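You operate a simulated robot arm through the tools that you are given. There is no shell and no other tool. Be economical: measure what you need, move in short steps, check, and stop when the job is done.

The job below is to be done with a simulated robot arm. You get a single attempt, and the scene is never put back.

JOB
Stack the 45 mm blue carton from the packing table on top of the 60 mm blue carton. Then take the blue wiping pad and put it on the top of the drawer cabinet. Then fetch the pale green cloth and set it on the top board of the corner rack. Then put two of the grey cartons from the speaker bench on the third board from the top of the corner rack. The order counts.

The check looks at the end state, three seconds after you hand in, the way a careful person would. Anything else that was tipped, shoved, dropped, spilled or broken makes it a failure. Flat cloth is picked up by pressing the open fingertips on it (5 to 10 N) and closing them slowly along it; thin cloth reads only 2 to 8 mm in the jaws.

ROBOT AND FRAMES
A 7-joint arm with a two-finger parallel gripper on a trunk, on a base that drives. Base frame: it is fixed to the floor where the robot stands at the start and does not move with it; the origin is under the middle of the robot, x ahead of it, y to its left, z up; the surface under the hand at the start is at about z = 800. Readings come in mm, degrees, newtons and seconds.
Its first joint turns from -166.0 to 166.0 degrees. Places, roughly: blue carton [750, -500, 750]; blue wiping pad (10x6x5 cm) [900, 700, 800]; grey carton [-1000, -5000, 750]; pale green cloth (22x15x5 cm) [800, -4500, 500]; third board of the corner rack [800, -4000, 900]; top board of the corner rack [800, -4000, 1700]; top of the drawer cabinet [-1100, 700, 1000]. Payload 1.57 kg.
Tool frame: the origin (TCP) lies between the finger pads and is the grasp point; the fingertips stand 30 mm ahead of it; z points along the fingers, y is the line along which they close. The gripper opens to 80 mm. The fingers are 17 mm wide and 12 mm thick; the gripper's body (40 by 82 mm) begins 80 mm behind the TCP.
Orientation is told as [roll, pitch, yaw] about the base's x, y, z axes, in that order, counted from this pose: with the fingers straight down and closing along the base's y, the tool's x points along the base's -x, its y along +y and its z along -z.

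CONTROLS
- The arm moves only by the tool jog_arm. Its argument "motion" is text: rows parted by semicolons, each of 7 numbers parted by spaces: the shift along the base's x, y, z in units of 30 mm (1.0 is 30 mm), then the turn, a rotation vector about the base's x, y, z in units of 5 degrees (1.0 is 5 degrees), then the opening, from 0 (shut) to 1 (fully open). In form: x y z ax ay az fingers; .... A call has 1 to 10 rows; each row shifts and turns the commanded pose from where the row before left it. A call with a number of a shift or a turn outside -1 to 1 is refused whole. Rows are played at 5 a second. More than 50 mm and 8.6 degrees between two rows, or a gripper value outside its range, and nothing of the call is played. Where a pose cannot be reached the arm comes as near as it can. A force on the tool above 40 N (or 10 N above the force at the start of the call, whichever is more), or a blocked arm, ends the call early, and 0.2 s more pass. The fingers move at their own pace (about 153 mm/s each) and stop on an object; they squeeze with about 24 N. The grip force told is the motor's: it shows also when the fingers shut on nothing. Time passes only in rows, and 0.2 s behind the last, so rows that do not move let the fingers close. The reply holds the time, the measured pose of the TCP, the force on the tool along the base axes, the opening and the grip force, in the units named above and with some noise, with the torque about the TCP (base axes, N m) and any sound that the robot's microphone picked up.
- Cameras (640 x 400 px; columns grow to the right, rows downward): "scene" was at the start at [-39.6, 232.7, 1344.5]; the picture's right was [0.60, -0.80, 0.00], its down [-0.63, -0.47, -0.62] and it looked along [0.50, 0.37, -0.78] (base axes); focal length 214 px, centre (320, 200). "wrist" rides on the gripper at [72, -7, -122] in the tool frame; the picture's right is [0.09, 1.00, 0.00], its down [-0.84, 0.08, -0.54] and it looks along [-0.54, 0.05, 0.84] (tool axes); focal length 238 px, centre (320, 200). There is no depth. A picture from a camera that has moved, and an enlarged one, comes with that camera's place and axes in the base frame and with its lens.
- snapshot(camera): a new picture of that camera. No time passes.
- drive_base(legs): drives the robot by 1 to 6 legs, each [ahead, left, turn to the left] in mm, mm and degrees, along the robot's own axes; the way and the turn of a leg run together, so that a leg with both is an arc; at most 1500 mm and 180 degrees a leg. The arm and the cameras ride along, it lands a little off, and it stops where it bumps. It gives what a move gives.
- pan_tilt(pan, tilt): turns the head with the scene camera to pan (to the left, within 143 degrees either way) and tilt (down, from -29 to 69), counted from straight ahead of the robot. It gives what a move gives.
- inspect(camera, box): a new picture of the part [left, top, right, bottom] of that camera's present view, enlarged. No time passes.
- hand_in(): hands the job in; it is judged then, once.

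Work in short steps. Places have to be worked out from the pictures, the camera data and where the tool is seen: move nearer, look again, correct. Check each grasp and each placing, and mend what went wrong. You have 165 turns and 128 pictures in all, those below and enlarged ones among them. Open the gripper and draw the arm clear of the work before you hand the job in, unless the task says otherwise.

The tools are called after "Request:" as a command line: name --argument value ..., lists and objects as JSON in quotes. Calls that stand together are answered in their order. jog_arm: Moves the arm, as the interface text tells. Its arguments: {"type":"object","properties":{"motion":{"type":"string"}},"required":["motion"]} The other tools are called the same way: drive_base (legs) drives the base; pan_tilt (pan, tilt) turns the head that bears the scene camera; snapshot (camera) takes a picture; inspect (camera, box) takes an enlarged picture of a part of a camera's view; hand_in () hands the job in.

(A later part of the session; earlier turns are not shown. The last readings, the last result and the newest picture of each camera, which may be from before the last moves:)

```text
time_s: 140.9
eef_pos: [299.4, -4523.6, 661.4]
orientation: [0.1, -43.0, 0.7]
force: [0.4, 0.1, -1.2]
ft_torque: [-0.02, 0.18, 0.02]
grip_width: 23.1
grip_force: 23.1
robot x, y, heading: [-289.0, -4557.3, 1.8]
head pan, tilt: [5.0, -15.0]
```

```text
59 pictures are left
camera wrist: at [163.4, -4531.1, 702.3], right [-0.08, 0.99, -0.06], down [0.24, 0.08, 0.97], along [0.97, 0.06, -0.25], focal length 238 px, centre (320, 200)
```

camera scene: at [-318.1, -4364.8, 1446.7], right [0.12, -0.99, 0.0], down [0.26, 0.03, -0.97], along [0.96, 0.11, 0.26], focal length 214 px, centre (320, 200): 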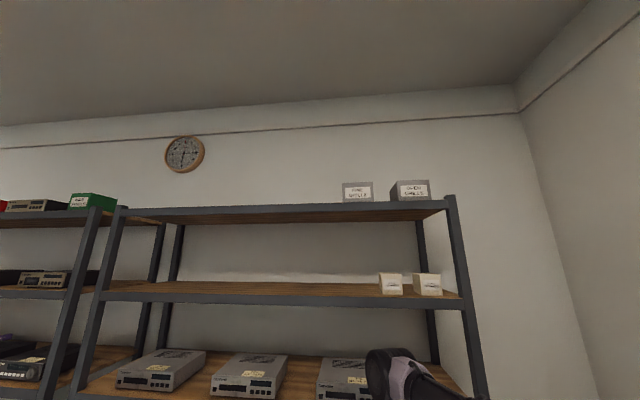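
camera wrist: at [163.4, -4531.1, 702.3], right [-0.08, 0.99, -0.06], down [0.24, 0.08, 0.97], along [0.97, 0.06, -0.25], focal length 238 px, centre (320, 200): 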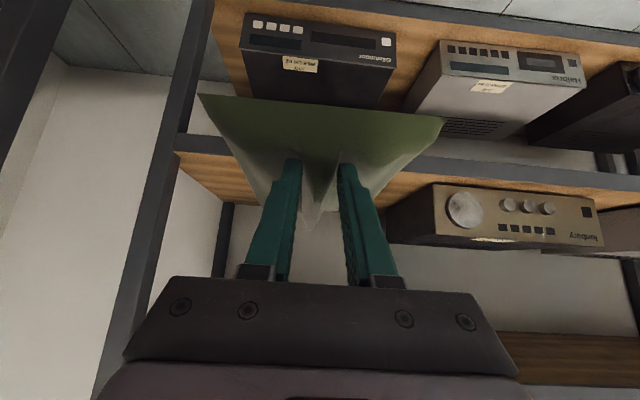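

The top board (≈1680–1700) is free left of the grey boxes (y > -4330). I raise the arm straight up outside the rack first.

Request:
jog_arm --motion "0 0 1 0 0 0 0;0 0 1 0 0 0 0;0 0 1 0 0 0 0;0 0 1 0 0 0 0;0 0 1 0 0 0 0;0 0 1 0 0 0 0;0 0 1 0 0 0 0;0 0 1 0 0 0 0;0 0 1 0 0 0 0;0 0 1 0 0 0 0"

Request:
jog_arm --motion "0 0 1 0 0 0 0;0 0 1 0 0 0 0;0 0 1 0 0 0 0;0 0 1 0 0 0 0;0 0 1 0 0 0 0;0 0 1 0 0 0 0;0 0 1 0 0 0 0;0 0 1 0 0 0 0;0 0 1 0 0 0 0;0 0 1 0 0 0 0"

Request:
jog_arm --motion "0 0 1 0 0 0 0;0 0 1 0 0 0 0;0 0 1 0 0 0 0;0 0 1 0 0 0 0;0 0 1 0 0 0 0;0 0 1 0 0 0 0;0 0 1 0 0 0 0;0 0 1 0 0 0 0;0 0 1 0 0 0 0;0 0 1 0 0 0 0"

Request:
jog_arm --motion "0 0 1 0 0 0 0;0 0 1 0 0 0 0;0 0 1 0 0 0 0;0 0 1 0 0 0 0;0 0 1 0 0 0 0;0 0 1 0 0 0 0;0 0 1 0 0 0 0;0 0 1 0 0 0 0;0 0 1 0 0 0 0;0 0 1 0 0 0 0"

Request:
snapshot --camera "wrist"

```text
time_s: 143.1
eef_pos: [347.0, -4493.4, 934.3]
orientation: [0.0, -42.7, 0.7]
force: [0.2, -0.1, -1.3]
ft_torque: [0.03, 0.17, -0.02]
grip_width: 23.1
grip_force: 23.7
out of reach, approached as far as the arm can: row 6, 7, 8, 9, 10
robot x, y, heading: [-293.7, -4560.8, 1.9]
head pan, tilt: [5.0, -15.0]
```

```text
time_s: 145.3
eef_pos: [354.8, -4488.4, 1231.6]
orientation: [0.0, -42.9, 0.8]
force: [0.3, 0.2, -1.6]
ft_torque: [-0.01, 0.18, 0.0]
grip_width: 23.4
grip_force: 23.7
out of reach, approached as far as the arm can: row 1, 2
robot x, y, heading: [-289.8, -4560.3, 1.8]
head pan, tilt: [5.0, -15.0]
```

```text
time_s: 147.5
eef_pos: [357.4, -4491.9, 1533.9]
orientation: [0.0, -42.8, 0.8]
force: [-0.7, 1.1, -1.0]
ft_torque: [0.01, 0.17, 0.0]
grip_width: 23.6
grip_force: 24.3
robot x, y, heading: [-293.3, -4558.1, 2.0]
head pan, tilt: [5.0, -15.0]
```

```text
time_s: 149.7
eef_pos: [351.2, -4499.0, 1774.7]
orientation: [0.3, -43.3, 0.7]
force: [0.1, -0.5, -1.3]
ft_torque: [-0.02, 0.14, -0.03]
grip_width: 23.6
grip_force: 23.8
out of reach, approached as far as the arm can: row 9, 10
robot x, y, heading: [-292.9, -4558.7, 1.6]
head pan, tilt: [5.0, -15.0]
```

```text
58 pictures are left
camera wrist: at [214.8, -4506.9, 1814.7], right [-0.08, 0.99, -0.06], down [0.24, 0.08, 0.97], along [0.97, 0.06, -0.24], focal length 238 px, centre (320, 200)
```

wrist: 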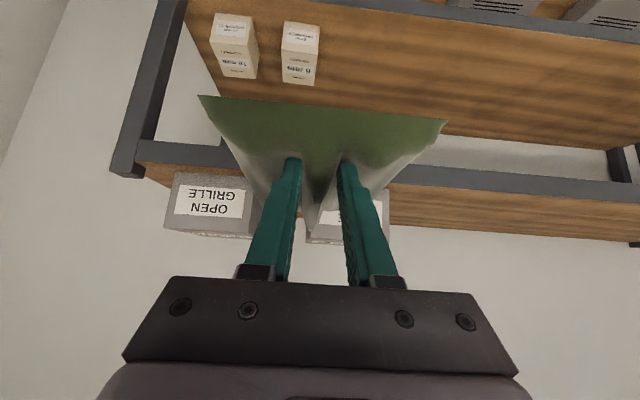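

The arm tops out at z≈1775 here; the top board's surface is at about 1690. I check how the cloth hangs using the scene camera.

Request:
pan_tilt --pan -8 --tilt -28

Request:
snapshot --camera "scene"

```text
time_s: 150.4
eef_pos: [351.5, -4498.6, 1775.6]
orientation: [0.3, -43.3, 0.7]
force: [-0.2, -0.5, -1.3]
ft_torque: [0.04, 0.15, -0.02]
grip_width: 23.1
grip_force: 24.2
robot x, y, heading: [-295.3, -4559.3, 1.7]
head pan, tilt: [-8.0, -28.0]
```

```text
57 pictures are left
camera scene: at [-330.6, -4381.6, 1463.6], right [-0.11, -0.99, 0.0], down [0.47, -0.05, -0.88], along [0.88, -0.1, 0.47], focal length 214 px, centre (320, 200)
```

scene: 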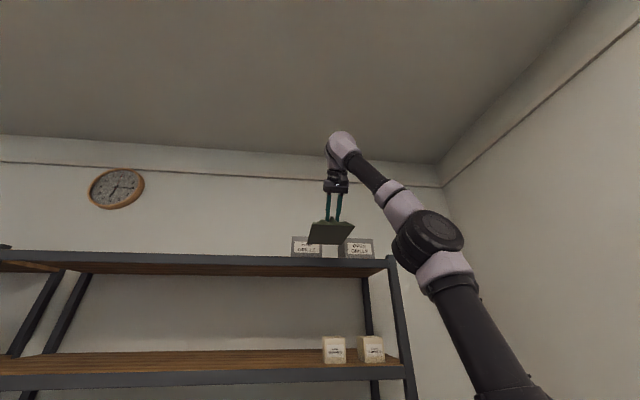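

The cloth hangs nearly level, with clearance to the board. I drive slightly ahead, 530 mm left past the grey boxes, and then check.

Request:
drive_base --legs '[[40, 0, -1.5], [0, 530, 0]]'

Request:
snapshot --camera "wrist"

```text
time_s: 153.9
eef_pos: [393.7, -4012.3, 1775.6]
orientation: [0.2, -43.3, -0.8]
force: [0.4, -0.2, -1.0]
ft_torque: [0.01, 0.18, 0.04]
grip_width: 23.4
grip_force: 23.6
robot x, y, heading: [-247.5, -4055.7, 0.3]
head pan, tilt: [-8.0, -28.0]
stopped in leg 2: the robot was blocked; the commanded pose is now the measured one
```

```text
56 pictures are left
camera wrist: at [257.8, -4017.6, 1814.6], right [-0.06, 1.0, -0.06], down [0.24, 0.07, 0.97], along [0.97, 0.04, -0.24], focal length 238 px, centre (320, 200)
```

wrist: 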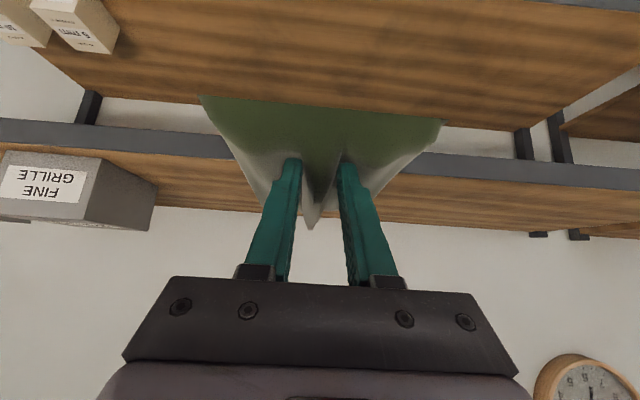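

The base bumped something at the end of the sideways leg. I look left/behind to see what it touched.

Request:
pan_tilt --pan 120 --tilt 45

Request:
snapshot --camera "scene"

```text
time_s: 156.0
eef_pos: [395.5, -4012.4, 1775.1]
orientation: [0.1, -43.3, -0.8]
force: [-0.7, 0.7, -1.2]
ft_torque: [-0.01, 0.18, 0.02]
grip_width: 23.5
grip_force: 24.0
robot x, y, heading: [-246.5, -4056.8, 0.1]
head pan, tilt: [120.0, 45.0]
```

```text
55 pictures are left
camera scene: at [-391.2, -3798.0, 1353.4], right [0.86, 0.5, 0.0], down [0.35, -0.61, -0.71], along [-0.35, 0.61, -0.71], focal length 214 px, centre (320, 200)
```

scene: 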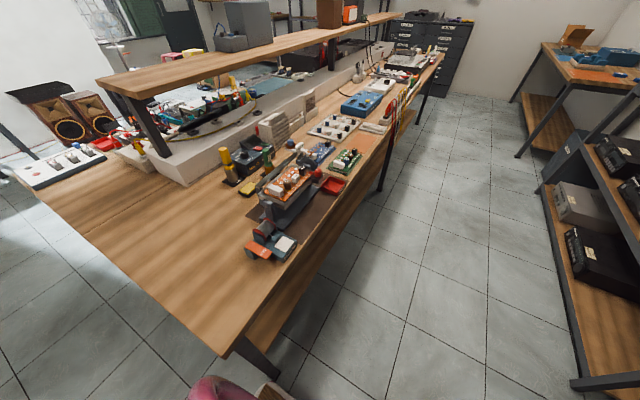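

Only the cart's rear corner met the bench end; nothing looks displaced. I pull away and drive ahead so the cloth goes over the top board.

Request:
drive_base --legs '[[0, -25, 0], [150, 0, 0]]'

Request:
snapshot --camera "wrist"

Request:
snapshot --camera "scene"

```text
time_s: 157.8
eef_pos: [549.4, -4035.9, 1774.9]
orientation: [0.1, -43.4, -0.6]
force: [-0.5, 1.1, -2.0]
ft_torque: [-0.01, 0.2, 0.0]
grip_width: 23.8
grip_force: 24.0
robot x, y, heading: [-93.2, -4080.0, 0.6]
head pan, tilt: [120.0, 45.0]
```

```text
54 pictures are left
camera wrist: at [412.7, -4040.0, 1814.7], right [-0.06, 1.0, -0.06], down [0.24, 0.07, 0.97], along [0.97, 0.04, -0.24], focal length 238 px, centre (320, 200)
```

wrist: 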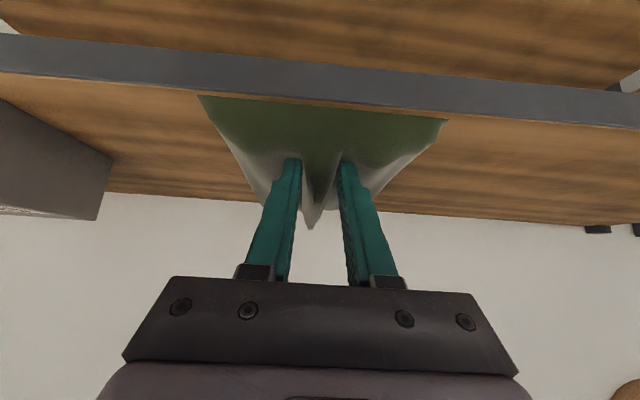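

```text
53 pictures are left
camera scene: at [-236.6, -3822.1, 1353.4], right [0.86, 0.5, 0.0], down [0.36, -0.61, -0.71], along [-0.36, 0.61, -0.71], focal length 214 px, centre (320, 200)
```

scene: 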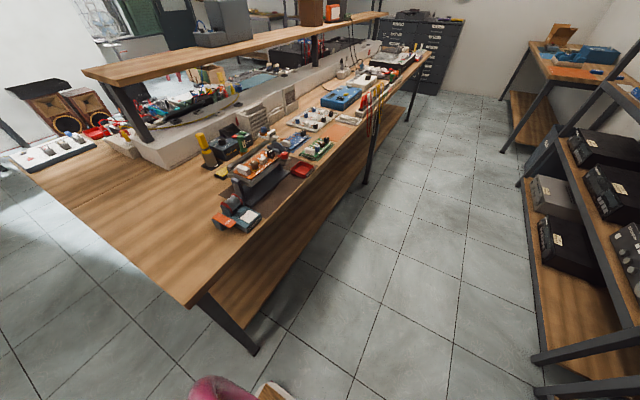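

The board surface (z≈1685, x≈590–990) is clear under the cloth. I go 140 mm further.

Request:
drive_base --legs '[[150, 0, 0]]'

Request:
jog_arm --motion "0 0 -0.4 0 0 0 0;0 0 -0.4 0 0 0 0;0 0 -0.2 0 0 0 0;0 0 0 0 0 0 0"

Request:
snapshot --camera "wrist"

```text
time_s: 159.2
eef_pos: [697.5, -4031.0, 1775.7]
orientation: [0.1, -43.5, -0.3]
force: [0.8, 0.1, -1.1]
ft_torque: [0.02, 0.16, 0.02]
grip_width: 23.6
grip_force: 24.2
robot x, y, heading: [55.2, -4079.1, 0.5]
head pan, tilt: [120.0, 45.0]
```

```text
time_s: 160.2
eef_pos: [697.7, -4032.4, 1746.6]
orientation: [0.2, -43.5, -0.4]
force: [-1.1, -0.3, -1.9]
ft_torque: [-0.04, 0.22, 0.02]
grip_width: 23.1
grip_force: 24.1
robot x, y, heading: [55.7, -4078.0, 0.6]
head pan, tilt: [120.0, 45.0]
```

```text
52 pictures are left
camera wrist: at [561.6, -4037.8, 1785.0], right [-0.06, 1.0, -0.06], down [0.24, 0.07, 0.97], along [0.97, 0.04, -0.24], focal length 238 px, centre (320, 200)
```

wrist: 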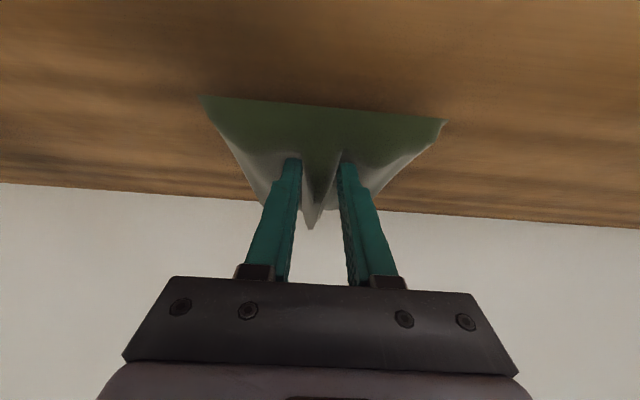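

The cloth is now low over the board; I lower in small steps until contact is felt.

Request:
jog_arm --motion "0 0 -0.15 0 0 0 0;0 0 -0.15 0 0 0 0;0 0 -0.1 0 0 0 0;0 0 0 0 0 0 0"

Request:
jog_arm --motion "0 0 -0.1 0 0 0 0;0 0 -0.1 0 0 0 0;0 0 -0.1 0 0 0 0;0 0 0 0 0 0 0"

Request:
snapshot --camera "wrist"

```text
time_s: 161.2
eef_pos: [699.2, -4031.6, 1734.2]
orientation: [0.1, -43.4, -0.5]
force: [0.5, 0.7, -1.5]
ft_torque: [-0.02, 0.16, 0.02]
grip_width: 23.7
grip_force: 24.0
robot x, y, heading: [56.0, -4079.6, 0.4]
head pan, tilt: [120.0, 45.0]
```

```text
time_s: 162.0
eef_pos: [698.5, -4032.2, 1727.5]
orientation: [0.2, -43.7, -0.7]
force: [0.1, 0.3, 2.3]
ft_torque: [-0.19, 0.19, -0.02]
grip_width: 23.4
grip_force: 24.1
robot x, y, heading: [56.2, -4080.0, 0.8]
head pan, tilt: [120.0, 45.0]
stopped in row 4: the force on the tool passed its limit at 51 N (the readings are from after the stop); the commanded pose is now the measured one
```

```text
51 pictures are left
camera wrist: at [561.7, -4038.0, 1766.1], right [-0.06, 1.0, -0.06], down [0.23, 0.07, 0.97], along [0.97, 0.04, -0.23], focal length 238 px, centre (320, 200)
```

wrist: 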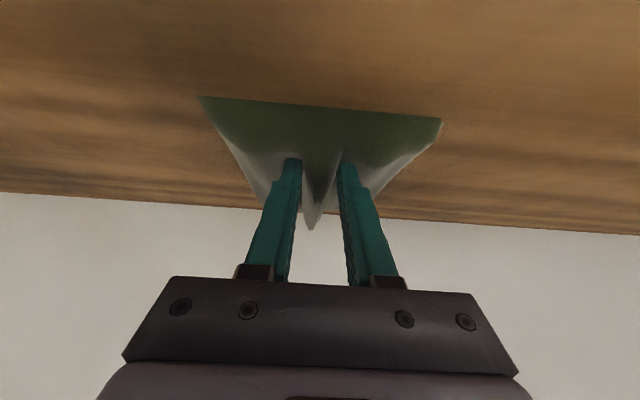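

Contact at z≈1727. I open and withdraw up and back along the finger axis.

Request:
jog_arm --motion "0 0 0.02 0 0 0 0.4;0 0 0 0 0 0 0.7;0 0 0 0 0 0 0.9;-0.3 0 0.4 0 0 0 0.9;-0.5 0 0.5 0 0 0 0.9;-0.6 0 0.4 0 0 0 0.9;-0.8 0 0 0 0 0 0.9;-0.8 0 0 0 0 0 0.9"

Request:
snapshot --camera "wrist"

```text
time_s: 163.8
eef_pos: [688.1, -4032.8, 1749.1]
orientation: [0.4, -43.7, -0.8]
force: [-0.3, 0.2, -0.3]
ft_torque: [0.02, 0.01, 0.01]
grip_width: 71.9
grip_force: 0.1
out of reach, approached as far as the arm can: row 5, 6, 7, 8
robot x, y, heading: [52.3, -4079.0, 0.7]
head pan, tilt: [120.0, 45.0]
```

```text
50 pictures are left
camera wrist: at [550.8, -4038.0, 1787.2], right [-0.06, 1.0, -0.06], down [0.23, 0.07, 0.97], along [0.97, 0.04, -0.23], focal length 238 px, centre (320, 200)
```

wrist: 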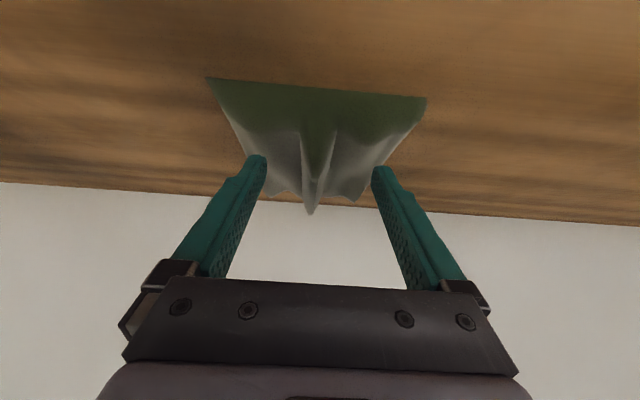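

Released; the cloth lies on the board. I raise a bit more and then back the base off.

Request:
jog_arm --motion "0 0 0.4 0 0 0 0.9;0 0 0.4 0 0 0 0.9"

Request:
drive_base --legs '[[-120, 0, 0]]'

Request:
snapshot --camera "wrist"

```text
time_s: 164.4
eef_pos: [692.8, -4033.6, 1775.4]
orientation: [0.5, -43.7, -0.8]
force: [0.7, -0.3, 0.7]
ft_torque: [0.03, 0.04, 0.05]
grip_width: 72.0
grip_force: 0.0
out of reach, approached as far as the arm can: row 1
robot x, y, heading: [55.3, -4078.8, 0.6]
head pan, tilt: [120.0, 45.0]
```

```text
time_s: 165.6
eef_pos: [573.3, -4033.0, 1775.3]
orientation: [0.4, -43.7, -0.7]
force: [-0.7, 0.1, -0.6]
ft_torque: [-0.02, 0.01, 0.02]
grip_width: 71.8
grip_force: 0.0
robot x, y, heading: [-61.9, -4080.3, 1.0]
head pan, tilt: [120.0, 45.0]
```

```text
49 pictures are left
camera wrist: at [437.5, -4038.2, 1813.9], right [-0.06, 1.0, -0.06], down [0.23, 0.07, 0.97], along [0.97, 0.04, -0.23], focal length 238 px, centre (320, 200)
```

wrist: 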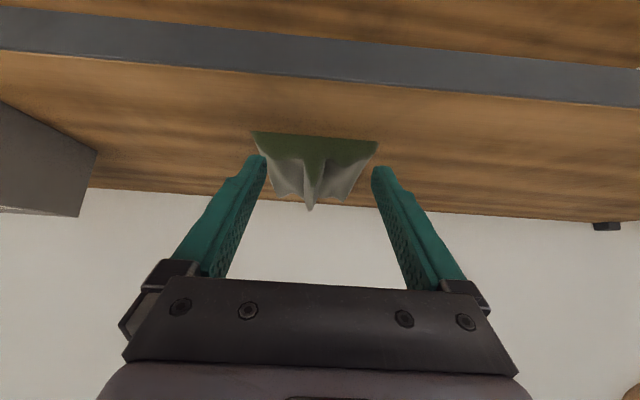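

The cloth lies wholly on the top board. Next the grey cartons: I back off, turn to face the far wall, and lower the arm while looking at the benches there.

Request:
drive_base --legs '[[-150, -120, 0], [0, 0, -91], [120, 0, 0]]'

Request:
pan_tilt --pan -30 --tilt 30

Request:
snapshot --camera "scene"

```text
time_s: 171.9
eef_pos: [-200.8, -4958.4, 1775.8]
orientation: [0.4, -43.8, -93.1]
force: [0.4, 0.2, -1.1]
ft_torque: [-0.02, -0.03, -0.03]
grip_width: 72.1
grip_force: 0.1
robot x, y, heading: [-216.8, -4318.7, -91.8]
head pan, tilt: [120.0, 45.0]
```

```text
time_s: 174.3
eef_pos: [-199.8, -4959.6, 1776.1]
orientation: [0.4, -43.7, -93.1]
force: [0.0, -0.4, 0.3]
ft_torque: [-0.03, -0.01, 0.0]
grip_width: 71.9
grip_force: 0.0
robot x, y, heading: [-219.9, -4315.5, -91.8]
head pan, tilt: [-30.0, 30.0]
```

```text
48 pictures are left
camera scene: at [-74.6, -4304.0, 1376.0], right [-0.85, 0.53, 0.0], down [0.26, 0.42, -0.87], along [-0.46, -0.74, -0.5], focal length 214 px, centre (320, 200)
```

scene: 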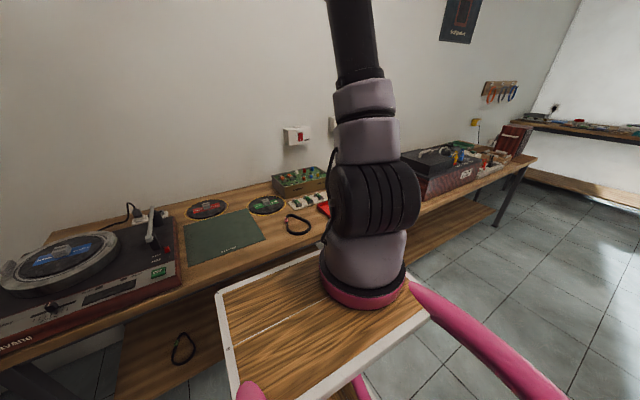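

The way to the right is clear. I drive 620 mm right in front of the next bench and lower the arm to a tool-down pose there.

Request:
drive_base --legs '[[0, -620, 1.8]]'

Request:
jog_arm --motion "0 0.5 -1 0.5 0 0.3 1;0 0.5 -1 0.5 0 0.3 1;0 0.5 -1 1 0 0 1;0 0.5 -1 1 0 0 1;0 0 -1 1 0 0 1;0 0 -1 1 0 0 1;0 0 -1 1 0 0 1;0 0 -1 1 0 0 1;0 0 -1 1 0 0 1;0 0 -1 0.75 0 0 1"

Request:
jog_arm --motion "0 0 -1 0 0 0 1;0 0 -1 0 0 0 1;0 0 -1 0 0 0 1;0 0 -1 0 0 0 1;0 0 -1 0 0 0 1;0 0 -1 0 0 0 1;0 0 -1 0 0 0 1;0 0 -1 0 0 0 1;0 0 -1 0 0 0 1"

Request:
snapshot --camera "wrist"

Request:
snapshot --camera "scene"

```text
time_s: 177.8
eef_pos: [-792.1, -4951.4, 1775.2]
orientation: [0.4, -43.7, -90.4]
force: [-0.3, 0.6, -0.5]
ft_torque: [0.02, 0.04, -0.03]
grip_width: 72.2
grip_force: 0.0
robot x, y, heading: [-841.7, -4313.9, -89.3]
head pan, tilt: [-30.0, 30.0]
```

```text
time_s: 179.9
eef_pos: [-800.1, -5138.2, 1562.3]
orientation: [2.4, -20.9, -88.1]
force: [1.4, 2.3, 1.4]
ft_torque: [-0.14, 0.08, -0.04]
grip_width: 80.2
grip_force: 0.0
out of reach, approached as far as the arm can: row 1, 2, 3, 4, 5, 6, 7, 8, 9, 10
robot x, y, heading: [-844.3, -4316.5, -89.0]
head pan, tilt: [-30.0, 30.0]
```

```text
time_s: 181.9
eef_pos: [-802.5, -5144.7, 1289.6]
orientation: [2.4, -20.6, -88.3]
force: [0.9, 0.0, -0.6]
ft_torque: [-0.02, 0.02, 0.01]
grip_width: 80.1
grip_force: 0.1
robot x, y, heading: [-843.2, -4314.1, -89.3]
head pan, tilt: [-30.0, 30.0]
```

```text
47 pictures are left
camera wrist: at [-816.9, -5034.8, 1378.1], right [0.99, 0.13, 0.01], down [0.07, -0.59, 0.8], along [0.11, -0.8, -0.59], focal length 238 px, centre (320, 200)
```

wrist: 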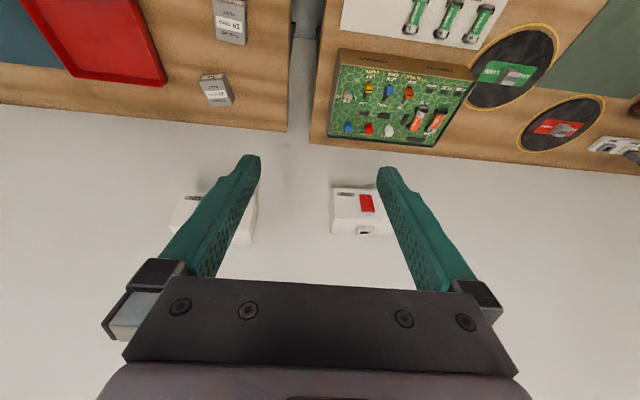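

```text
46 pictures are left
camera scene: at [-698.2, -4291.3, 1376.0], right [-0.87, 0.49, 0.0], down [0.24, 0.44, -0.87], along [-0.42, -0.76, -0.5], focal length 214 px, centre (320, 200)
```

scene: 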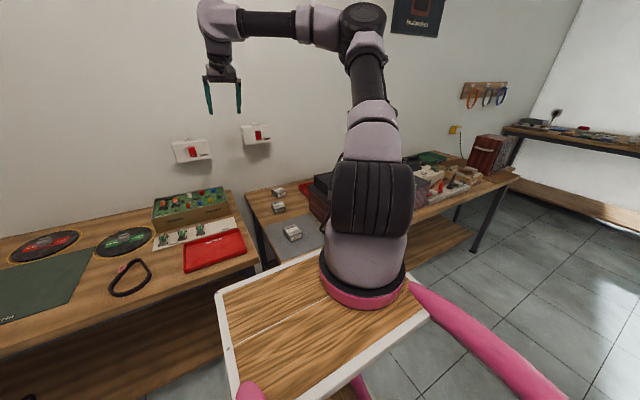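

Three small grey cartons stand on the next bench: near (-941,-4972), (-960,-5200) and (-1025,-5373). I straighten the tool down and move above the nearest.

Request:
jog_arm --motion "-0.5 0.6 0 0.45 0.05 -0.04 1;-0.5 0.6 0 0.45 0.05 -0.04 1;-0.5 0.6 0 0.45 0.05 -0.04 1;-0.5 0.6 -0.5 0.45 0.05 -0.04 1;-0.5 0.6 -1 0.45 0.05 -0.04 1;-0.5 0.6 -1 0.45 0.05 -0.04 1;-0.5 0.6 -1 0.45 0.05 -0.04 1;-0.5 0.6 -1 0.45 0.05 -0.04 1;-0.5 0.5 -1 0.5 0.05 0 1;0 0.3 -0.8 0 0 0 1"

Request:
snapshot --camera "wrist"

```text
time_s: 184.2
eef_pos: [-937.7, -4978.6, 1100.3]
orientation: [0.3, 0.1, -89.5]
force: [-0.5, 0.2, -0.2]
ft_torque: [0.0, 0.02, 0.02]
grip_width: 80.0
grip_force: 0.1
robot x, y, heading: [-840.7, -4310.9, -89.3]
head pan, tilt: [-30.0, 30.0]
```

```text
45 pictures are left
camera wrist: at [-947.0, -4906.4, 1222.1], right [0.99, 0.1, 0.01], down [0.08, -0.84, 0.54], along [0.06, -0.54, -0.84], focal length 238 px, centre (320, 200)
```

wrist: 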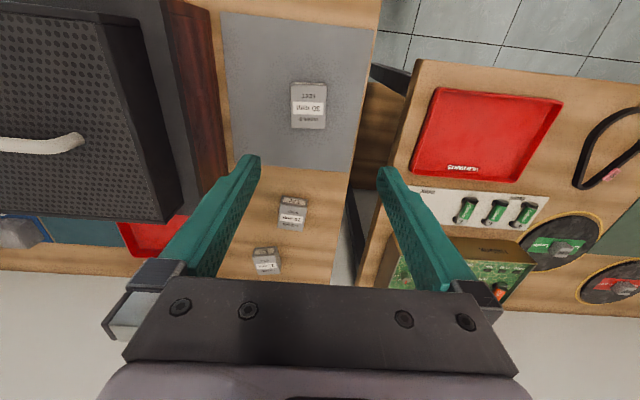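

Request:
inspect --camera "wrist" --box '[220, 60, 380, 285]'

```text
1.78 times, centred on (300, 172) of wrist
camera zoom: at [-947.0, -4906.4, 1222.1], right [0.99, 0.1, 0.01], down [0.08, -0.84, 0.54], along [0.06, -0.54, -0.84], focal length 424 px, centre (356, 249)
```

zoom: 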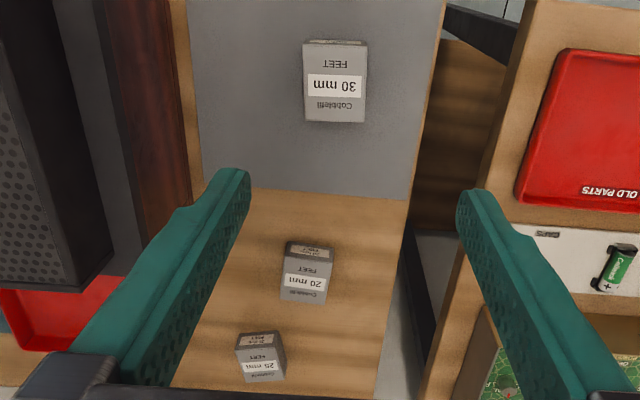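

They are labelled 30 mm and 20 mm (feet cartons); any two will do. The nearest (30 mm) is at about (-954,-4988), ~54×64 mm, yaw ≈ +4.6°. I go lower over it and look.

Request:
jog_arm --motion "-0.18 -0.1 -0.95 0 0 0.3 1;-0.18 -0.1 -0.95 0 0 0.3 1;-0.18 -0.1 -0.95 0 0 0.2 1;0 0 -0.95 0 0 0 1;0 0 -0.87 0 0 0 1"

Request:
inspect --camera "wrist" --box '[220, 60, 420, 185]'

```text
time_s: 185.3
eef_pos: [-952.9, -4984.5, 961.0]
orientation: [0.5, 0.0, -85.5]
force: [-0.7, 0.2, -1.1]
ft_torque: [-0.02, -0.03, 0.01]
grip_width: 80.1
grip_force: 0.0
robot x, y, heading: [-843.7, -4312.0, -88.9]
head pan, tilt: [-30.0, 30.0]
```

```text
3.20 times, centred on (320, 122) of wrist
camera zoom: at [-966.7, -4912.6, 1082.8], right [0.99, 0.17, 0.01], down [0.14, -0.83, 0.54], along [0.1, -0.53, -0.84], focal length 763 px, centre (320, 448)
```

zoom: 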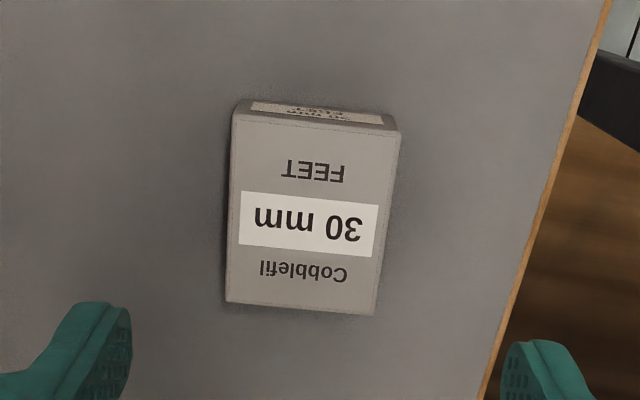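

Triangulated top at ~780 (bench ~750), centre (-954,-4999), ~62×73 mm. I go down to just above it and check the straddle.

Request:
jog_arm --motion "-0.03 -0.25 -1 -0.1 0 0 1;0 -0.22 -1 0 0 0 1;0 0 -1 0 0 0 1;0 0 -1 0 0 0 1;0 0 -0.5 0 0 0 1"

Request:
snapshot --camera "wrist"

```text
time_s: 186.6
eef_pos: [-954.8, -4997.4, 826.9]
orientation: [0.4, -0.4, -85.5]
force: [-0.7, 1.1, -0.6]
ft_torque: [0.0, 0.0, 0.0]
grip_width: 79.8
grip_force: 0.0
robot x, y, heading: [-842.8, -4313.7, -88.9]
head pan, tilt: [-30.0, 30.0]
```

```text
42 pictures are left
camera wrist: at [-968.6, -4924.7, 947.2], right [0.99, 0.17, 0.01], down [0.14, -0.82, 0.55], along [0.1, -0.54, -0.84], focal length 238 px, centre (320, 200)
```

wrist: 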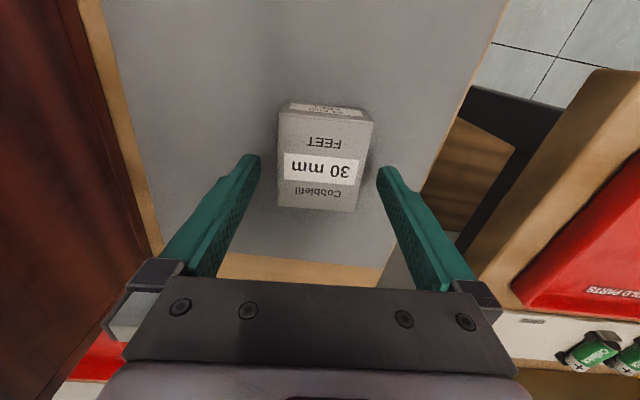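

Good straddle. I lower 40 mm and close.

Request:
jog_arm --motion "0 0 -0.6 0 0 0 1;0 0 -0.5 0 0 0 1;0 0 -0.25 0 0 0 1;0 0 0 0 0 0 1"

Request:
jog_arm --motion "0 0 0 0 0 0 0.5;0 0 0 0 0 0 0;0 0 0 0 0 0 0;0 0 0 0 0 0 0"

Request:
snapshot --camera "wrist"

```text
time_s: 187.3
eef_pos: [-955.4, -4997.6, 793.8]
orientation: [0.3, -0.5, -85.6]
force: [-0.4, 12.2, 26.9]
ft_torque: [0.47, 1.27, -0.51]
grip_width: 80.2
grip_force: 0.1
robot x, y, heading: [-841.9, -4316.7, -89.1]
head pan, tilt: [-30.0, 30.0]
stopped in row 3: the force on the tool passed its limit at 62 N (the readings are from after the stop); the commanded pose is now the measured one
```

```text
time_s: 188.3
eef_pos: [-956.0, -4998.9, 793.7]
orientation: [0.1, -0.9, -85.6]
force: [-1.6, 7.2, 14.0]
ft_torque: [0.12, 0.56, -0.23]
grip_width: 59.6
grip_force: 23.9
robot x, y, heading: [-843.5, -4311.4, -89.2]
head pan, tilt: [-30.0, 30.0]
stopped in row 4: the force on the tool passed its limit at 41 N (the readings are from after the stop); the commanded pose is now the measured one
```

```text
41 pictures are left
camera wrist: at [-969.5, -4925.8, 914.3], right [0.99, 0.17, 0.0], down [0.14, -0.82, 0.55], along [0.09, -0.55, -0.83], focal length 238 px, centre (320, 200)
```

wrist: 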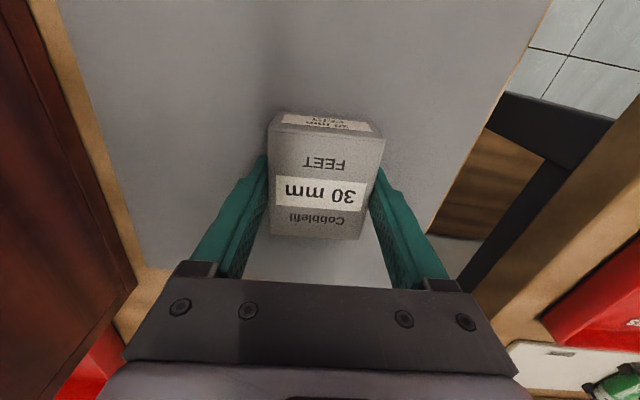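

Held at 59.6 mm (bench at ≈763). But under the rack's boards the hand must be pitched about 45°, so I open, pitch the tool 45° about the carton, and regrasp it flat that way.

Request:
jog_arm --motion "0 0 0.05 0 0 0 1;0 0 0.25 0 0.1 0 1;0 0.1 0.1 -1 0 0 1;0 0.1 0 -1 0 0 1;0 0.1 0 -1 0 0 1;0 0.1 0 -1 0 0 1;0 0.1 0 -1 0 0 1;0 0.1 0 -1 0 0 1;0 0.1 0 -1 0 0 1;0 0 0 -1 0 0 1"

Request:
snapshot --camera "wrist"

Request:
snapshot --camera "scene"

```text
time_s: 190.5
eef_pos: [-956.1, -4978.5, 806.0]
orientation: [-4.0, -40.7, -84.1]
force: [0.1, 0.6, 0.5]
ft_torque: [0.0, -0.02, 0.02]
grip_width: 80.0
grip_force: 0.1
robot x, y, heading: [-841.9, -4309.7, -89.0]
head pan, tilt: [-30.0, 30.0]
```

```text
40 pictures are left
camera wrist: at [-968.6, -4844.3, 851.2], right [0.99, 0.12, -0.11], down [0.14, -0.27, 0.95], along [0.09, -0.95, -0.29], focal length 238 px, centre (320, 200)
```

wrist: 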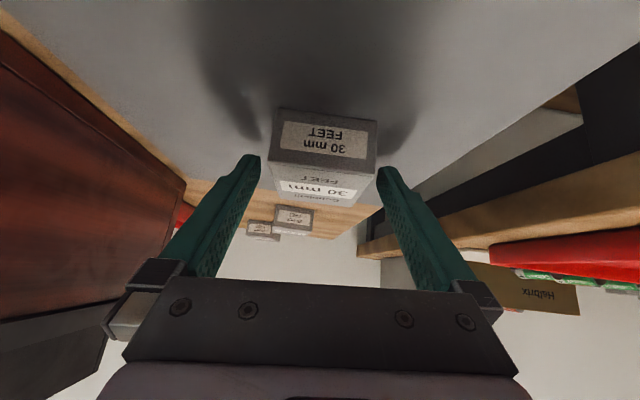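

```text
39 pictures are left
camera scene: at [-698.3, -4291.5, 1376.0], right [-0.87, 0.49, 0.0], down [0.24, 0.44, -0.87], along [-0.42, -0.76, -0.5], focal length 214 px, centre (320, 200)
```

scene: 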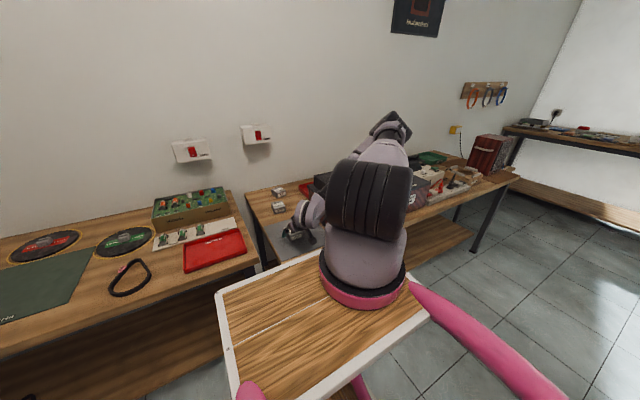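

The hand has a -4° roll; I remove it, align yaw, lower 11 mm and close.

Request:
jog_arm --motion "0 0 0 -0.17 -0.3 0.13 1;0 0 0 -0.17 -0.3 0.14 1;0 0 -0.2 0 0 0 1;0 0 -0.17 0 0 0 1;0 0 0 0 0 0 1"

Request:
snapshot --camera "wrist"

```text
time_s: 191.7
eef_pos: [-957.0, -4978.2, 794.7]
orientation: [-0.3, -42.4, -85.4]
force: [0.2, 0.1, -0.3]
ft_torque: [0.01, -0.02, -0.01]
grip_width: 80.3
grip_force: 0.2
robot x, y, heading: [-839.7, -4315.6, -89.1]
head pan, tilt: [-30.0, 30.0]
```

```text
38 pictures are left
camera wrist: at [-974.7, -4843.4, 835.2], right [0.99, 0.15, -0.06], down [0.1, -0.24, 0.96], along [0.12, -0.96, -0.25], focal length 238 px, centre (320, 200)
```

wrist: 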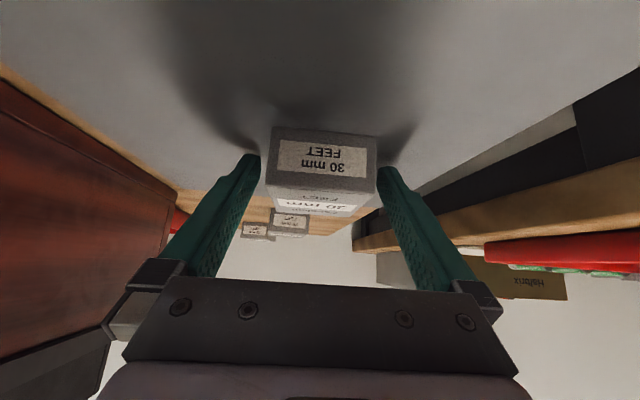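

Well straddled; I close and lift.

Request:
jog_arm --motion "0 0 0 0 0 0 0.5;0 0 0 0 0 0 0;0 0 0 0 0 0 0;0 0 0 0 0 0 0"

Request:
jog_arm --motion "0 0 0.2 0 0 0 0;0 0 0.6 0 0 0 0;0 0 0.9 0 0 0 0;0 0 0.9 0 0 0 0;0 0 0.9 0 0 0 0;0 0 0.9 0 0 0 0;0 0 0 0 0 0 0"

Request:
snapshot --camera "wrist"

```text
time_s: 192.7
eef_pos: [-956.7, -4978.6, 794.1]
orientation: [-0.1, -42.4, -85.4]
force: [-0.1, -0.1, 0.0]
ft_torque: [-0.02, 0.06, -0.06]
grip_width: 59.7
grip_force: 23.8
robot x, y, heading: [-841.7, -4314.5, -89.2]
head pan, tilt: [-30.0, 30.0]
```

```text
time_s: 194.3
eef_pos: [-956.5, -4982.7, 924.2]
orientation: [-0.1, -42.4, -85.5]
force: [1.2, 0.2, -1.1]
ft_torque: [0.04, 0.0, 0.0]
grip_width: 59.5
grip_force: 24.1
out of reach, approached as far as the arm can: row 6
robot x, y, heading: [-845.5, -4311.9, -88.7]
head pan, tilt: [-30.0, 30.0]
```

```text
37 pictures are left
camera wrist: at [-974.2, -4849.0, 965.0], right [0.99, 0.15, -0.06], down [0.1, -0.24, 0.96], along [0.12, -0.96, -0.26], focal length 238 px, centre (320, 200)
```

wrist: 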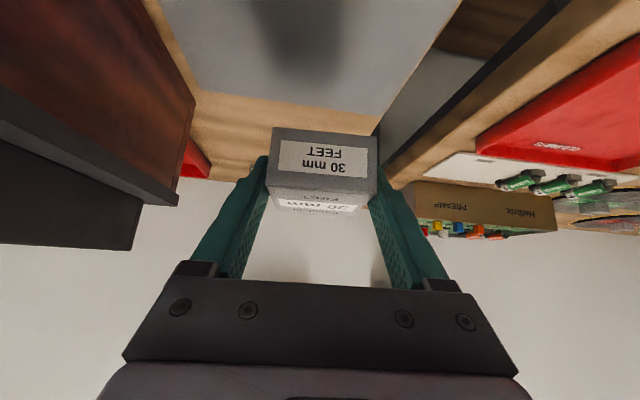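

The first grey carton is held level. I raise it and drive left, then turn to face the rack.

Request:
jog_arm --motion "0 -0.2 0.8 0 0 0 0;0 -0.2 0.8 0 0 0 0;0 0 0.8 0 0 0 0;0 0 0.5 0 0 0 0"

Request:
drive_base --legs '[[0, 570, 0], [0, 0, 89]]'

Request:
pan_tilt --pan -5 --tilt 25

Request:
snapshot --camera "scene"

```text
time_s: 195.3
eef_pos: [-958.4, -5000.0, 1009.6]
orientation: [-0.2, -42.4, -85.4]
force: [0.1, 0.1, 0.5]
ft_torque: [0.0, -0.02, -0.01]
grip_width: 59.7
grip_force: 23.6
out of reach, approached as far as the arm can: row 4
robot x, y, heading: [-840.9, -4313.9, -89.0]
head pan, tilt: [-30.0, 30.0]
```

```text
time_s: 202.3
eef_pos: [406.7, -4458.9, 1009.0]
orientation: [-0.2, -42.4, 1.5]
force: [-0.5, -0.4, -0.5]
ft_torque: [-0.01, 0.01, -0.01]
grip_width: 59.5
grip_force: 24.0
robot x, y, heading: [-272.2, -4308.9, -1.9]
head pan, tilt: [-30.0, 30.0]
```

```text
time_s: 203.2
eef_pos: [407.0, -4457.3, 1008.9]
orientation: [-0.2, -42.5, 1.6]
force: [-0.2, -0.4, -0.5]
ft_torque: [-0.02, 0.02, -0.02]
grip_width: 59.6
grip_force: 24.2
robot x, y, heading: [-271.6, -4304.4, -2.2]
head pan, tilt: [-5.0, 25.0]
```

```text
36 pictures are left
camera scene: at [-274.8, -4127.0, 1383.9], right [-0.12, -0.99, 0.0], down [-0.42, 0.05, -0.91], along [0.9, -0.11, -0.42], focal length 214 px, centre (320, 200)
```

scene: 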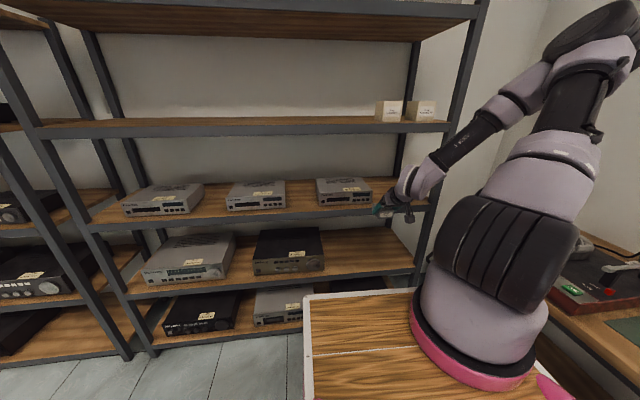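

The third board has a gap right of the OLIVE unit (y≈-4525..-4675). I straighten heading, shift right, and approach partly, keeping the carton above the board.

Request:
drive_base --legs '[[0, 0, 2], [0, -165, 0], [130, 0, 0]]'

Request:
snapshot --camera "wrist"

Request:
snapshot --camera "scene"

```text
time_s: 205.9
eef_pos: [544.1, -4597.4, 1008.1]
orientation: [-0.2, -42.5, 3.9]
force: [0.5, -0.2, -1.3]
ft_torque: [0.04, -0.02, -0.03]
grip_width: 59.6
grip_force: 24.0
robot x, y, heading: [-139.5, -4473.2, 0.1]
head pan, tilt: [-5.0, 25.0]
```

```text
35 pictures are left
camera wrist: at [408.9, -4612.0, 1050.3], right [-0.13, 0.99, -0.06], down [0.25, 0.1, 0.96], along [0.96, 0.11, -0.26], focal length 238 px, centre (320, 200)
```

wrist: 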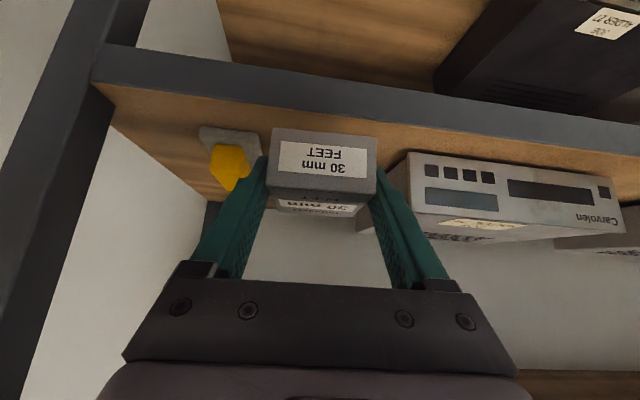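

```text
34 pictures are left
camera scene: at [-150.1, -4293.0, 1384.0], right [-0.08, -1.0, 0.0], down [-0.42, 0.04, -0.91], along [0.9, -0.08, -0.42], focal length 214 px, centre (320, 200)
```

scene: 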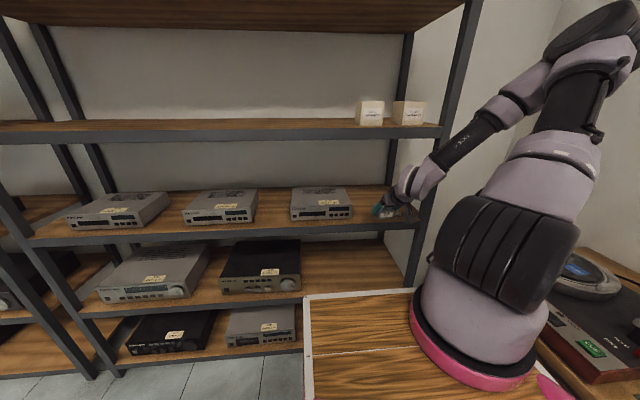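

Gap between the sponge tray (y≈-4659) and OLIVE (≈-4452): centre ≈-4560. I drive 100 mm further and shift the carton +30 mm in y.

Request:
drive_base --legs '[[100, 30, 0]]'

Request:
jog_arm --motion "0 0 -0.5 0 0 -0.3 0;0 0 -0.5 0 0 -0.4 0;0 0 -0.4 0 0 0 0;0 0 0 0 0 0 0"

Request:
snapshot --camera "wrist"

```text
time_s: 207.1
eef_pos: [645.4, -4566.4, 1009.2]
orientation: [-0.2, -42.4, 3.8]
force: [-0.3, -0.4, -2.0]
ft_torque: [0.03, 0.05, -0.03]
grip_width: 59.6
grip_force: 24.1
robot x, y, heading: [-40.5, -4441.7, 0.0]
head pan, tilt: [-5.0, 25.0]
```

```text
time_s: 208.1
eef_pos: [647.0, -4565.0, 968.1]
orientation: [-0.3, -42.5, 0.3]
force: [0.1, 0.3, -1.1]
ft_torque: [0.03, 0.01, 0.01]
grip_width: 59.6
grip_force: 24.2
robot x, y, heading: [-37.2, -4445.1, 0.1]
head pan, tilt: [-5.0, 25.0]
```

```text
33 pictures are left
camera wrist: at [510.3, -4573.3, 1009.6], right [-0.07, 1.0, -0.06], down [0.25, 0.08, 0.96], along [0.97, 0.05, -0.26], focal length 238 px, centre (320, 200)
```

wrist: 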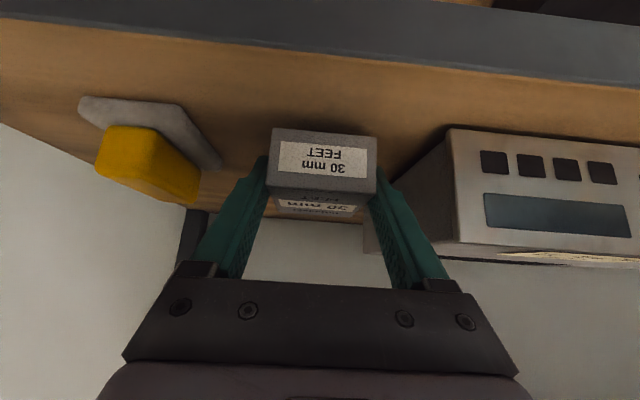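

Good position. I lower in small steps to contact.

Request:
jog_arm --motion "0 0 -0.4 0 0 0 0;0 0 -0.3 0 0 0 0;0 0 -0.15 0 0 0 0;0 0 0 0 0 0 0"

Request:
jog_arm --motion "0 0 -0.08 0 0 0 0;0 0 -0.08 0 0 0 0;0 0 -0.08 0 0 0 0;0 0 -0.08 0 0 0 0;0 0 0 0 0 0 0"

```text
time_s: 208.8
eef_pos: [649.5, -4564.3, 947.9]
orientation: [-0.4, -43.0, 0.8]
force: [-0.8, 0.4, 10.6]
ft_torque: [0.04, 0.21, 0.03]
grip_width: 59.5
grip_force: 24.1
robot x, y, heading: [-38.5, -4439.3, 0.1]
head pan, tilt: [-5.0, 25.0]
stopped in row 3: the force on the tool passed its limit at 66 N (the readings are from after the stop); the commanded pose is now the measured one
```

```text
time_s: 209.2
eef_pos: [649.2, -4563.8, 947.8]
orientation: [-0.6, -43.3, 0.8]
force: [-0.7, 1.5, 13.0]
ft_torque: [0.22, 0.26, -0.01]
grip_width: 59.6
grip_force: 24.1
robot x, y, heading: [-40.2, -4440.3, -0.1]
head pan, tilt: [-5.0, 25.0]
stopped in row 2: the force on the tool passed its limit at 49 N (the readings are from after the stop); the commanded pose is now the measured one
```

Contact at z≈948. I open and withdraw up-back.

Request:
jog_arm --motion "0 0 0.02 0 0 0 0.6;0 0 0 0 0 0 0.9;0 0 0 0 0 0 0.9;0 0 0.3 0 0 0 0.9;0 0 0.5 0 0 0 0.9;0 0 0.6 0 0 0 0.9"

Request:
drive_base --legs '[[-120, 0, 0]]'

Request:
snapshot --camera "wrist"

```text
time_s: 210.6
eef_pos: [650.4, -4563.6, 988.3]
orientation: [-0.5, -43.2, 0.8]
force: [0.7, -0.5, -0.4]
ft_torque: [-0.03, 0.01, 0.0]
grip_width: 71.9
grip_force: 0.1
robot x, y, heading: [-42.3, -4437.7, 0.3]
head pan, tilt: [-5.0, 25.0]
```

```text
time_s: 211.8
eef_pos: [530.6, -4564.1, 987.6]
orientation: [-0.5, -43.3, 1.0]
force: [-0.1, 0.3, -0.3]
ft_torque: [0.01, 0.03, 0.0]
grip_width: 72.0
grip_force: 0.0
robot x, y, heading: [-158.9, -4442.9, 0.1]
head pan, tilt: [-5.0, 25.0]
```

```text
32 pictures are left
camera wrist: at [394.5, -4570.9, 1027.9], right [-0.08, 0.99, -0.07], down [0.24, 0.09, 0.97], along [0.97, 0.06, -0.24], focal length 238 px, centre (320, 200)
```

wrist: 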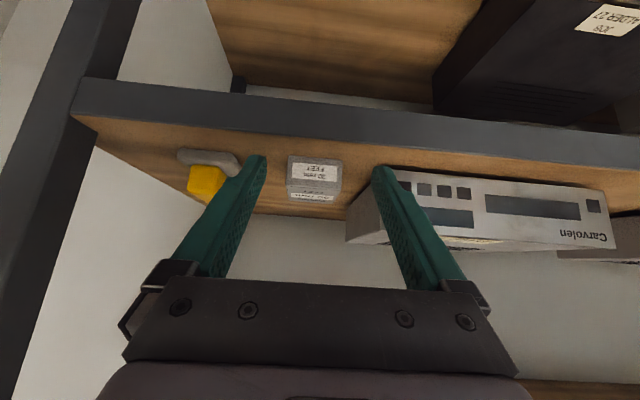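

Carton one stands well on the third board. I go back for the second: reverse, turn to the bench, drive right, and raise the arm a bit.

Request:
drive_base --legs '[[-115, 110, 0], [0, 0, -89.5], [0, -565, 0]]'

Request:
snapshot --camera "wrist"

```text
time_s: 219.9
eef_pos: [-966.5, -5022.6, 989.3]
orientation: [-0.5, -43.4, -89.1]
force: [-1.1, 0.3, 0.1]
ft_torque: [-0.04, -0.01, -0.03]
grip_width: 72.1
grip_force: 0.1
robot x, y, heading: [-846.0, -4332.4, -89.7]
head pan, tilt: [-5.0, 25.0]
```

```text
31 pictures are left
camera wrist: at [-975.2, -4887.1, 1027.9], right [0.99, 0.08, -0.07], down [0.09, -0.24, 0.97], along [0.06, -0.97, -0.24], focal length 238 px, centre (320, 200)
```

wrist: 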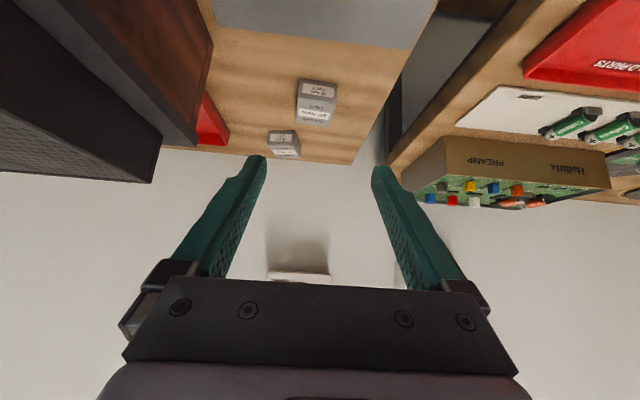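

Request:
inspect --camera "wrist" --box '[240, 60, 400, 160]'

```text
4.00 times, centred on (320, 110) of wrist
camera zoom: at [-975.2, -4887.1, 1027.9], right [0.99, 0.08, -0.07], down [0.09, -0.24, 0.97], along [0.06, -0.97, -0.24], focal length 953 px, centre (320, 560)
```

zoom: 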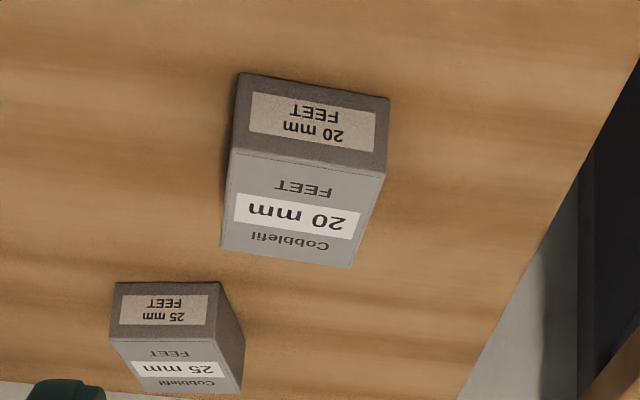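

The second carton (20 mm) centre is at ≈(-974,-5235), yaw ≈ -4.5°. I drive ahead 190 mm and align the tool above it.

Request:
drive_base --legs '[[188, 0, 0]]'

Request:
jog_arm --motion "0 0 -0.9 0 0 -0.4 1;0 0 -0.9 0 0 -0.4 1;0 0 -0.9 0 0 -0.28 1;0 0 -0.9 0 0 0 1;0 0 0 0 0 0 1"

Request:
snapshot --camera "wrist"

```text
time_s: 221.5
eef_pos: [-982.1, -5138.6, 987.2]
orientation: [-0.5, -43.3, -91.0]
force: [0.3, 0.6, -0.7]
ft_torque: [0.02, -0.01, 0.01]
grip_width: 72.1
grip_force: 0.2
robot x, y, heading: [-840.9, -4451.8, -91.8]
head pan, tilt: [-5.0, 25.0]
stopped in leg 1: the robot was blocked; the commanded pose is now the measured one
```

```text
time_s: 222.7
eef_pos: [-980.9, -5137.6, 880.5]
orientation: [-0.4, -43.3, -96.4]
force: [-0.4, 0.2, 0.1]
ft_torque: [-0.02, -0.01, 0.01]
grip_width: 79.8
grip_force: 0.1
robot x, y, heading: [-840.8, -4450.5, -91.4]
head pan, tilt: [-5.0, 25.0]
```

```text
29 pictures are left
camera wrist: at [-971.3, -5001.8, 920.3], right [1.0, -0.05, -0.07], down [0.06, -0.25, 0.97], along [-0.07, -0.97, -0.24], focal length 238 px, centre (320, 200)
```

wrist: 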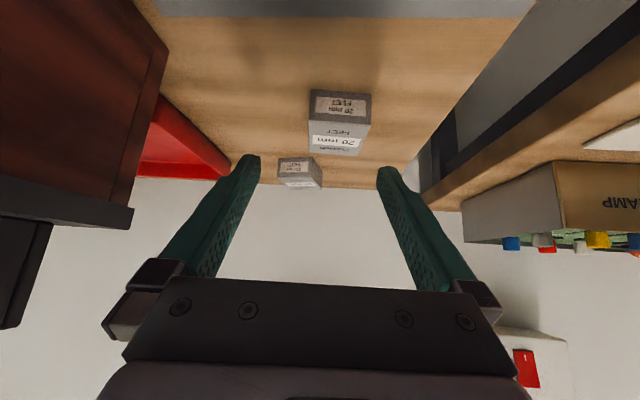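

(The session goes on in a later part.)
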